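You operate a simulated robot arm through the tools that you are given. There is no shell and no other tool. Be economical: measure what you need, move in short steps, check, and stop when the job is done.

Carry out the task below with a simulated robot arm. There is one attempt and no reset: what you move stays moved.

TASK
Put the yellow measuring pot on the small brown screen.
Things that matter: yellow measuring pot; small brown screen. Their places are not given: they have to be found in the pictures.

It is judged by the outcome, as a careful person would: the job done as asked, and still so three seconds after it is handed in. It fails if anything else is knocked over, pushed out of place, dropped, spilled or broken.

THE ROBOT
A 7-joint arm with a two-finger parallel gripper, fixed in place. Base frame: the origin is at the foot of the arm, x ahead of it, y to its left, z up; the work surface is at about z = 850. Lengths are in mm, angles in degrees, forces in N, time in s.
With the tool pointing down near the work surface it reaches from about 300 to 700 mm from the base axis. Its first joint turns from -66.0 to 66.0 degrees. Payload 1.57 kg.
Tool frame: the origin (TCP) lies between the finger pads and is the grasp point; the fingertips stand 30 mm ahead of it; z points along the fingers, y is the line along which they close. The gripper opens to 110 mm. The fingers are 24 mm wide and 12 mm thick; the gripper's body (48 by 112 mm) begins 78 mm behind the TCP.
Orientation is that of the tool frame in the base frame, as a unit quaternion [x, y, z, w]. With the fingers straight down and closing along the base's y, the tool's x points along the base's -x, its y along +y and its z along -z.

THE INTERFACE
- The arm moves only by the tool servo_tool. Its argument "increments" is one flat list of numbers, 6 for each row, row after row: the shift along the tool's x, y, z in units of 50 mm (1.0 is 50 mm), then the turn, a rotation vector about the tool's x, y, z in units of 6 degrees (1.0 is 6 degrees). In form: [x, y, z, wx, wy, wz, x, y, z, wx, wy, wz, ...]. A call has 1 to 12 rows; each row shifts and turns the commanded pose from where the row before left it, along the tool's axes as they then stand. "jaw" is the finger opening in mm, from 0 to 110, set as the call begins (left out, the last holds). A call with a number of a shift or a turn outside -1 to 1 is refused whole. A row lasts 0.2 s, in which the tool goes at most 50 mm and 8.6 degrees; a call with a longer step from one row to the next is refused whole, and so is a gripper value outside its range. A pose out of reach is approached as far as the arm can. The call stops where the force on the tool passes 40 N (or 10 N more than at its start, if that is more) or the arm is blocked; 0.2 s more then pass. The fingers move at their own pace (about 108 mm/s each) and stop on an object; they squeeze with about 34 N. The grip force told is the motor's: it shows also when the fingers shut on nothing. Time passes only in rows, and 0.2 s behind the last, so rows that do not move let the fingers close. It gives the time, the measured TCP pose, the force on the tool (base axes), the opening and the grip force at its end, in the units of the frame above (readings bear some noise).
- Cameras (640 x 400 px; columns grow to the right, rows downward): "scene" is fixed at [169.9, -398.2, 1398.7]; the picture's right is [0.72, -0.70, 0.00], its down [-0.43, -0.45, -0.78] and it looks along [0.55, 0.56, -0.62] (base axes); focal length 333 px, centre (320, 200). "wrist" rides on the gripper at [-36, 0, -80] in the tool frame; the picture's right is [0.00, -1.00, 0.00], its down [0.97, 0.00, -0.24] and it looks along [0.24, 0.00, 0.97] (tool axes); focal length 218 px, centre (320, 200).
- capture(camera): a new picture of that camera. No time passes.
- locate(camera, pixels): for up to 12 pixels [column, row] of the newest picture of that camera ("zoom" is the newest enlarged one), the place [x, y, z] in the base frame of the surface seen there, good to about 3 mm. No time passes.
- close_up(camera, box): a new picture of the part [left, top, right, bottom] of that camera's present view, enlarged. No time passes.
- hand_in(): hands the job in; it is judged then, once.

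Work in short steps. Measure before you move; look again where a grasp or a placing could have gone wrong, and mend it. You have 60 turns and 14 pictures in all, the two below and enlarged ones among them. Open the gripper and draw the arm clear of the work before you hand the job in, unless the task says otherwise; then end with one line.

The tools are called after "Emit:" as a command line: name --argument value ..., lists and objects as JSON in quotes. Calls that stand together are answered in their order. servo_tool: Moves the arm, as the interface text tells. Its arguments: {"type":"object","properties":{"increments":{"type":"array","items":{"type":"number"}},"jaw":{"type":"number"}},"required":["increments"]} The other tools are called the same way: capture (camera) takes a picture; locate (camera, pixels) gives the place of the surface under pixels of a picture; close_up (camera, box) takes an enlarged picture of a part of a camera's view; hand_in () hands the job in.

At the start:

```text
time_s: 0.0
position: [418.5, -70.8, 1090.7]
orientation: [0.0, 1.0, 0.0, 0.0]
wrist_force: [-0.8, -0.1, -0.3]
opening: 109.9
grip_force: 0.0
```

scene: 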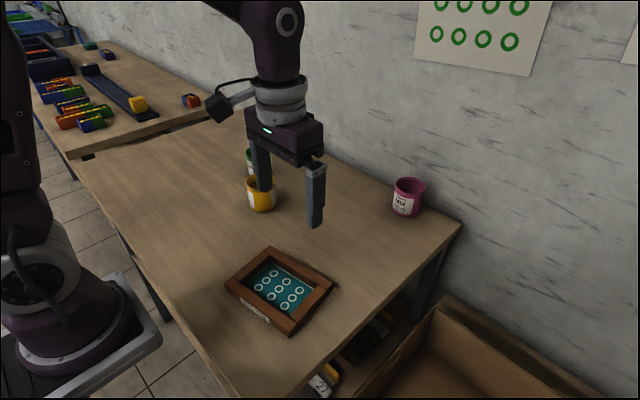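
wrist: 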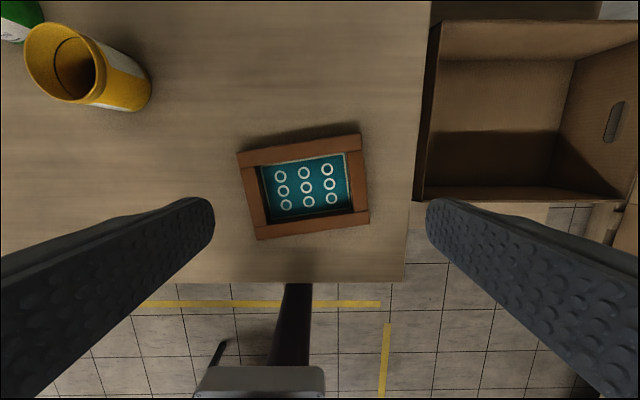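

The yellow pot is at about scene (261,195) and wrist (85,65). The brown-framed screen is at scene (280,290). I'll measure both.

Emit:
locate --camera "wrist" --pixels '[[28, 58], [95, 62], [60, 25], [66, 102], [150, 92], [75, 70], [130, 120], [20, 20]]'

Emit:
locate --camera "wrist" --pixels '[[237, 154], [361, 134], [369, 222], [258, 238], [305, 187], [300, 145], [310, 228], [250, 195], [358, 178], [270, 180], [340, 200], [200, 150]]'

Emit:
close_up --camera "scene" --box '[200, 130, 360, 230]'

Emit:
close_up --camera "scene" --box '[200, 240, 360, 340]'

```text
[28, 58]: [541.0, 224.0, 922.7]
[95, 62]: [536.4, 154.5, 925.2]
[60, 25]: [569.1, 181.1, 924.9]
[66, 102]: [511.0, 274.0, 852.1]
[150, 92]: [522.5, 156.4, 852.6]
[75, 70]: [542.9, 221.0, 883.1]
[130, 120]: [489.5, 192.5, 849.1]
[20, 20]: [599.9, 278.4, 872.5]
```

```text
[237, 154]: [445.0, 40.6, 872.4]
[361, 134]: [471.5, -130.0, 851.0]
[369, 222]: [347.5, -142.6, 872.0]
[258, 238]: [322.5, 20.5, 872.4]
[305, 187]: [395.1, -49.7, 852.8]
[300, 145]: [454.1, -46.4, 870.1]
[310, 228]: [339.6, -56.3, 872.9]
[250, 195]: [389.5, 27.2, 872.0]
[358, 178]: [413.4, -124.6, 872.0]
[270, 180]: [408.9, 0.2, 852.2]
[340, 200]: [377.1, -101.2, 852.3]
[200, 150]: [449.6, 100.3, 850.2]
```

```text
4.00 times, centred on (280, 180) of scene
```

zoom: 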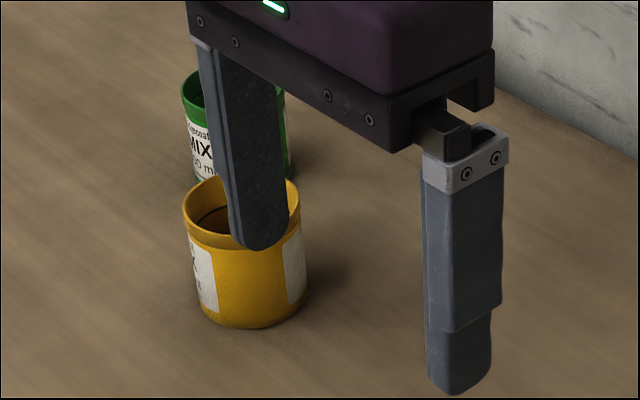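

```text
4.00 times, centred on (280, 290) of scene
```

zoom: 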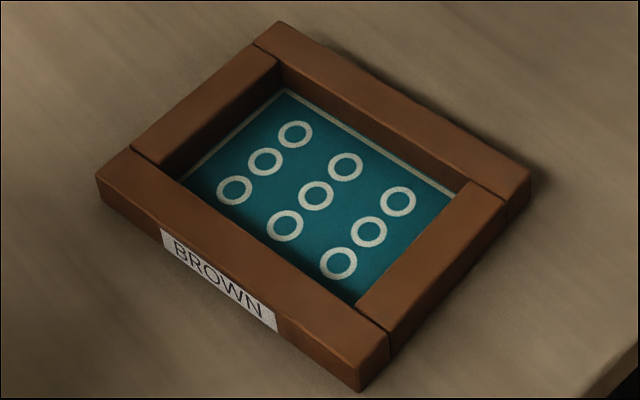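

The screen is a frame with its top at z≈872 and a recessed mesh at z≈852. I need its inside size compared with the pot's diameter of about 75 mm.

Emit:
locate --camera "zoom" --pixels '[[275, 58], [462, 188], [150, 160], [395, 330], [278, 30], [520, 180], [362, 365], [105, 178], [285, 92], [452, 197], [315, 195], [205, 195]]'

Emit:
close_up --camera "wrist" --box '[224, 126, 384, 246]'

```text
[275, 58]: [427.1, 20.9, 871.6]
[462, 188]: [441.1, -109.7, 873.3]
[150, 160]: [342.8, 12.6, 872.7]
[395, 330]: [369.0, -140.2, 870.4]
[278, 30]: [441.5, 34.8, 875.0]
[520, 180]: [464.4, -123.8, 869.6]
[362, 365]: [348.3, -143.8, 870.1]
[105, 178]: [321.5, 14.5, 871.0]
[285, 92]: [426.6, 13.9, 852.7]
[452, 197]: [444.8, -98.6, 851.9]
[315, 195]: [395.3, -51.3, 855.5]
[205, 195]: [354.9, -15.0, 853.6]
```

```text
3.33 times, centred on (304, 186) of wrist
```

zoom: 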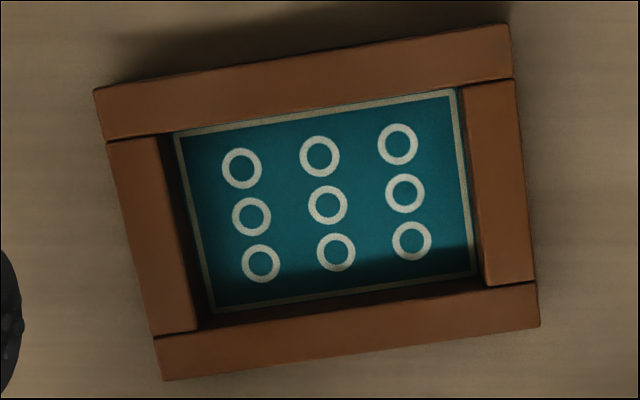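

Emit:
locate --camera "zoom" --pixels '[[310, 106], [345, 300], [180, 230], [475, 180], [300, 110], [330, 325], [160, 235], [480, 180], [328, 205], [462, 100], [205, 318], [345, 285]]'

Emit:
servo_tool --increments '[-1, 1, 0, 0, 0, 0, -1, 1, 0, 0, 0, 0, -0.3, 1, 0, 0, 0, 0, 0, 1, 0, 0, 0, 0, 0, 1, 0, 0, 0, 0]' --jaw 110

Emit:
capture --camera "wrist"

```text
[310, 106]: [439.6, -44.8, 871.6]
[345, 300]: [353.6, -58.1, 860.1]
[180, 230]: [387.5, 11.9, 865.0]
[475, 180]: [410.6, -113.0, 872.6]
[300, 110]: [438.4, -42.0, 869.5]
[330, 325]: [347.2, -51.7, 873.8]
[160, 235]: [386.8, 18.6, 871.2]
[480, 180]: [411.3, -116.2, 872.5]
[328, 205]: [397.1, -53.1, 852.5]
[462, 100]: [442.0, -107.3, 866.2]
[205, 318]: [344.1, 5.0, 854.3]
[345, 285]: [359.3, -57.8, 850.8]
```

```text
refused: row 1 steps farther than a row can; nothing moved
```

```text
8 pictures are left
```

wrist: 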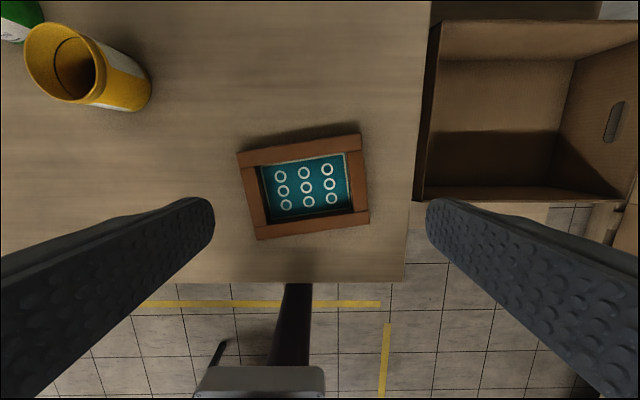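

Nothing moved because the step was too long. The opening is about 89 mm × 127 mm, centred near (396, -52), so the pot fits. I'll move above the pot at the same height with smaller steps.

Emit:
servo_tool --increments '[-0.34, 0.74, 0, 0, 0, 0, -0.34, 0.74, 0, 0, 0, 0, -0.34, 0.74, 0, 0, 0, 0, -0.34, 0.74, 0, 0, 0, 0, -0.34, 0.74, 0, 0, 0, 0, -0.34, 0.74, 0, 0, 0, 0, -0.34, 0.74, 0, 0, 0, 0, 0, 0, 0, 0, 0, 0]' --jaw 110

Emit:
capture --camera "wrist"

```text
time_s: 1.8
position: [537.7, 189.0, 1090.5]
orientation: [-0.001, 1.0, 0.0, 0.0]
wrist_force: [1.1, 1.2, 0.1]
opening: 110.0
grip_force: 0.0
```

```text
7 pictures are left
```

wrist: 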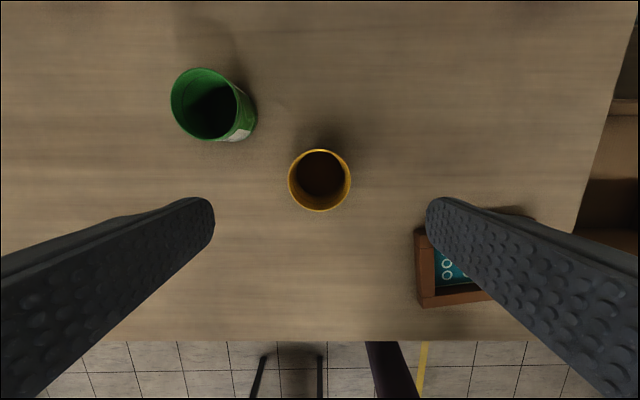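

The rim centre at wrist (319.5,180.5) works out to about (535.5, 189.5), with a diameter of about 72 mm, and the green pot is well clear. I'll descend to z≈908.

Emit:
servo_tool --increments '[0.04, 0.01, 0.7, 0, 0, 0, 0, 0, 0.7, 0, 0, 0, 0, 0, 0.7, 0, 0, 0, 0, 0, 0.6, 0, 0, 0, 0, 0, 0.5, 0, 0, 0, 0, 0, 0.45, 0, 0, 0, 0, 0, 0, 0, 0, 0]' --jaw 110

Emit:
capture --camera "wrist"

```text
time_s: 3.4
position: [535.7, 189.1, 908.5]
orientation: [0.0, 1.0, 0.0, 0.0]
wrist_force: [0.0, -0.5, -0.3]
opening: 110.1
grip_force: 0.1
```

```text
6 pictures are left
```

wrist: 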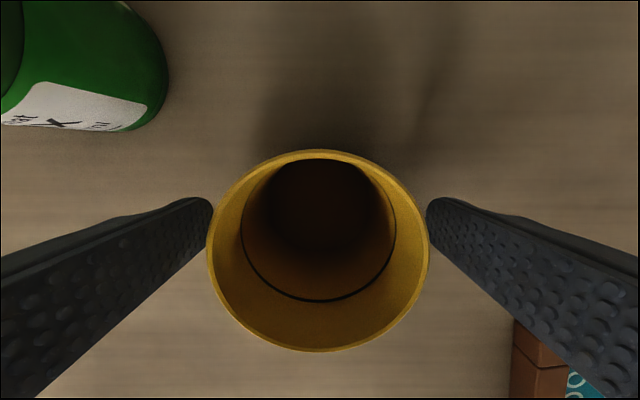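

The pot is centred between the fingers, so I'll close the jaws.

Emit:
servo_tool --increments '[-0.04, 0, 0, 0, 0, 0, 0, 0, 0, 0, 0, 0, 0, 0, 0, 0, 0, 0, 0, 0, 0, 0, 0, 0]' --jaw 50

```text
time_s: 4.4
position: [537.7, 188.3, 908.1]
orientation: [0.0, 1.0, 0.0, 0.0]
wrist_force: [0.4, -0.9, -0.5]
opening: 69.6
grip_force: 34.5
```

The jaws hold at 69.6 mm with 34.5 N. I'll lift gently by about 70 mm.

Emit:
servo_tool --increments '[0, 0, -0.1, 0, 0, 0, 0, 0, -0.2, 0, 0, 0, 0, 0, -0.3, 0, 0, 0, 0, 0, -0.3, 0, 0, 0, 0, 0, -0.3, 0, 0, 0, 0, 0, -0.2, 0, 0, 0, 0, 0, -0.1, 0, 0, 0, 0, 0, 0, 0, 0, 0]'

Emit:
capture --camera "wrist"

```text
time_s: 6.2
position: [537.4, 189.6, 983.7]
orientation: [0.0, 1.0, -0.001, 0.0]
wrist_force: [-0.1, -0.3, -0.2]
opening: 69.9
grip_force: 33.2
```

```text
5 pictures are left
```

wrist: 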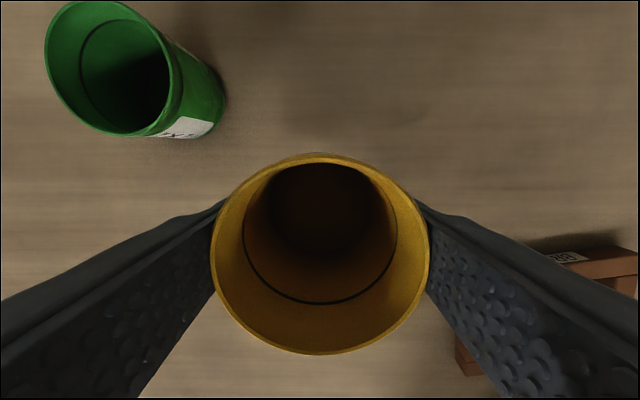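

The pot is held level. I'll carry it smoothly to above the screen centre.

Emit:
servo_tool --increments '[0.086, -0.146, 0, 0, 0, 0, 0.2, -0.34, 0, 0, 0, 0, 0.286, -0.485, 0, 0, 0, 0, 0.286, -0.485, 0, 0, 0, 0, 0.286, -0.485, 0, 0, 0, 0, 0.286, -0.485, 0, 0, 0, 0, 0.286, -0.485, 0, 0, 0, 0, 0.286, -0.485, 0, 0, 0, 0, 0.286, -0.485, 0, 0, 0, 0, 0.286, -0.485, 0, 0, 0, 0, 0.2, -0.34, 0, 0, 0, 0, 0.086, -0.146, 0, 0, 0, 0]'

Emit:
capture --camera "wrist"

Emit:
close_up --camera "scene" --box '[200, 220, 360, 340]'

```text
time_s: 8.8
position: [394.3, -54.2, 983.7]
orientation: [0.0, 1.0, 0.0, 0.0]
wrist_force: [0.4, 0.0, -0.8]
opening: 70.1
grip_force: 34.5
```

```text
4 pictures are left
```

wrist: 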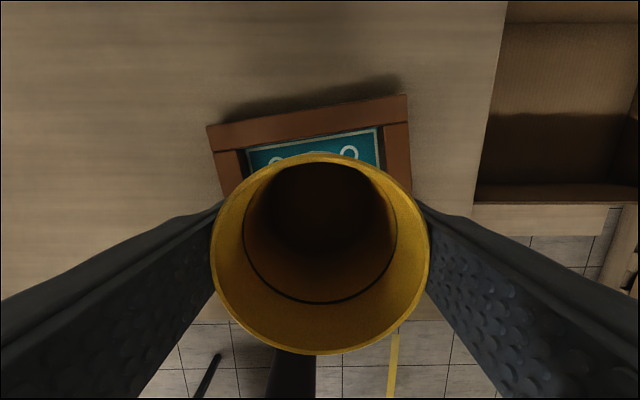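

```text
3.33 times, centred on (280, 280) of scene
```

zoom: 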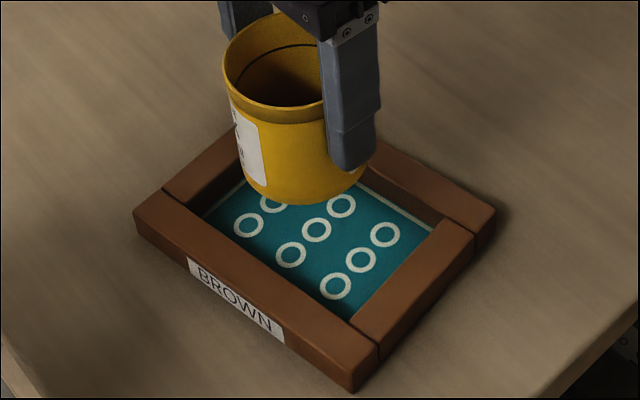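

The alignment looks good. I'll lower to just above the frame top, with the pot bottom at about 879, and check.

Emit:
servo_tool --increments '[0, 0, 0.2, 0, 0, 0, 0, 0, 0.25, 0, 0, 0, 0, 0, 0.25, 0, 0, 0, 0, 0, 0.2, 0, 0, 0, 0, 0, 0.04, 0, 0, 0]'

Emit:
close_up --camera "scene" --box '[216, 230, 344, 340]'

```text
time_s: 10.0
position: [395.0, -51.7, 936.6]
orientation: [0.001, 1.0, 0.0, 0.001]
wrist_force: [0.0, -0.1, 0.3]
opening: 69.8
grip_force: 33.8
```

```text
3.64 times, centred on (280, 285) of scene
```

zoom: 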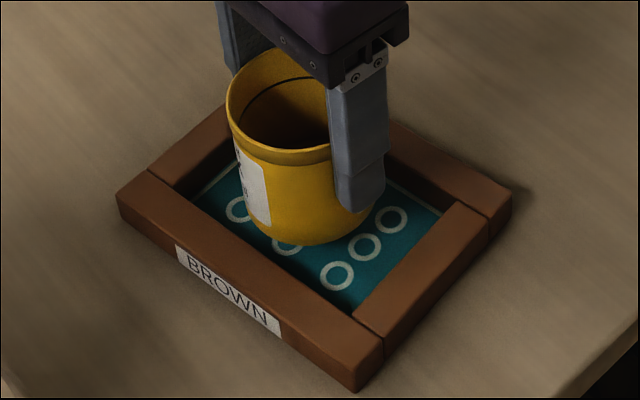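

The pot sits inside the opening, so I'll lower the last ~26 mm slowly.

Emit:
servo_tool --increments '[0, 0, 0.12, 0, 0, 0, 0, 0, 0.12, 0, 0, 0, 0, 0, 0.12, 0, 0, 0, 0, 0, 0.08, 0, 0, 0, 0, 0, 0.05, 0, 0, 0, 0, 0, 0.02, 0, 0, 0, 0, 0, 0, 0, 0, 0]'

```text
time_s: 11.6
position: [393.9, -52.8, 910.9]
orientation: [0.001, 1.0, -0.001, 0.001]
wrist_force: [-0.7, 0.7, 12.2]
opening: 69.9
grip_force: 33.9
```

The 12 N contact force at z=911 matches the pot standing on the mesh. I'll release a little, then retreat upward.

Emit:
servo_tool --increments '[0, 0, 0, 0, 0, 0, 0, 0, 0, 0, 0, 0, 0, 0, 0, 0, 0, 0]' --jaw 100

Emit:
servo_tool --increments '[0, 0, -0.2, 0, 0, 0, 0, 0, -0.4, 0, 0, 0, 0, 0, -0.7, 0, 0, 0, 0, 0, -0.7, 0, 0, 0, 0, 0, -0.7, 0, 0, 0, 0, 0, -0.7, 0, 0, 0, 0, 0, 0, 0, 0, 0]'

Emit:
capture --camera "wrist"

Emit:
capture --camera "scene"

```text
time_s: 12.4
position: [393.9, -52.1, 910.6]
orientation: [0.0, 1.0, 0.0, 0.0]
wrist_force: [0.7, 0.0, 0.2]
opening: 100.0
grip_force: 0.0
```

```text
time_s: 14.0
position: [393.9, -52.8, 1080.8]
orientation: [0.0, 1.0, 0.0, 0.0]
wrist_force: [0.7, -0.1, 0.0]
opening: 100.0
grip_force: 0.0
```

```text
1 pictures are left
```

wrist: 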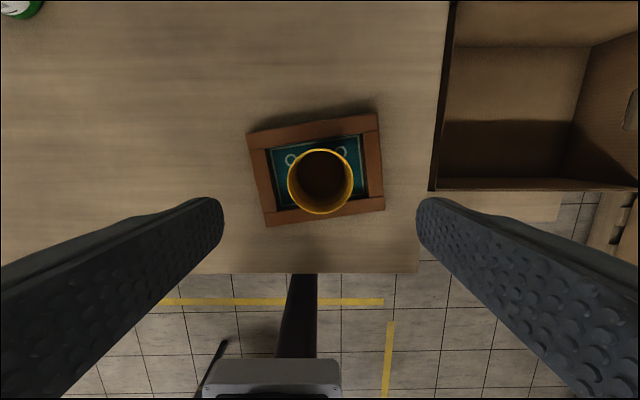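

```text
0 pictures are left
```

scene: 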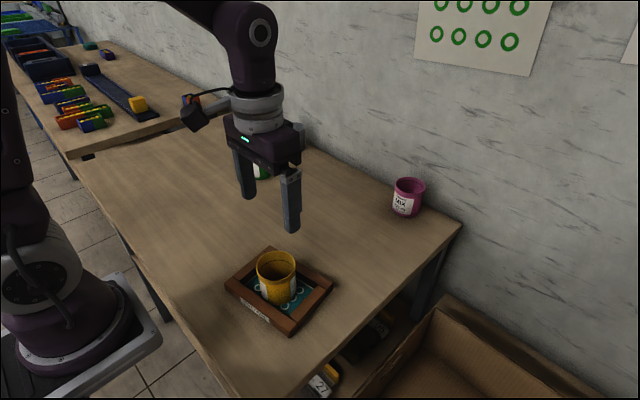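

The pot stands upright inside the frame, which hasn't moved. The gripper is open and clear, so I'm handing in.

Emit:
hand_in

```text
The job is handed in.
```

The yellow measuring pot is standing upright on the mesh of the small brown screen; nothing else was moved, and the job is handed in.
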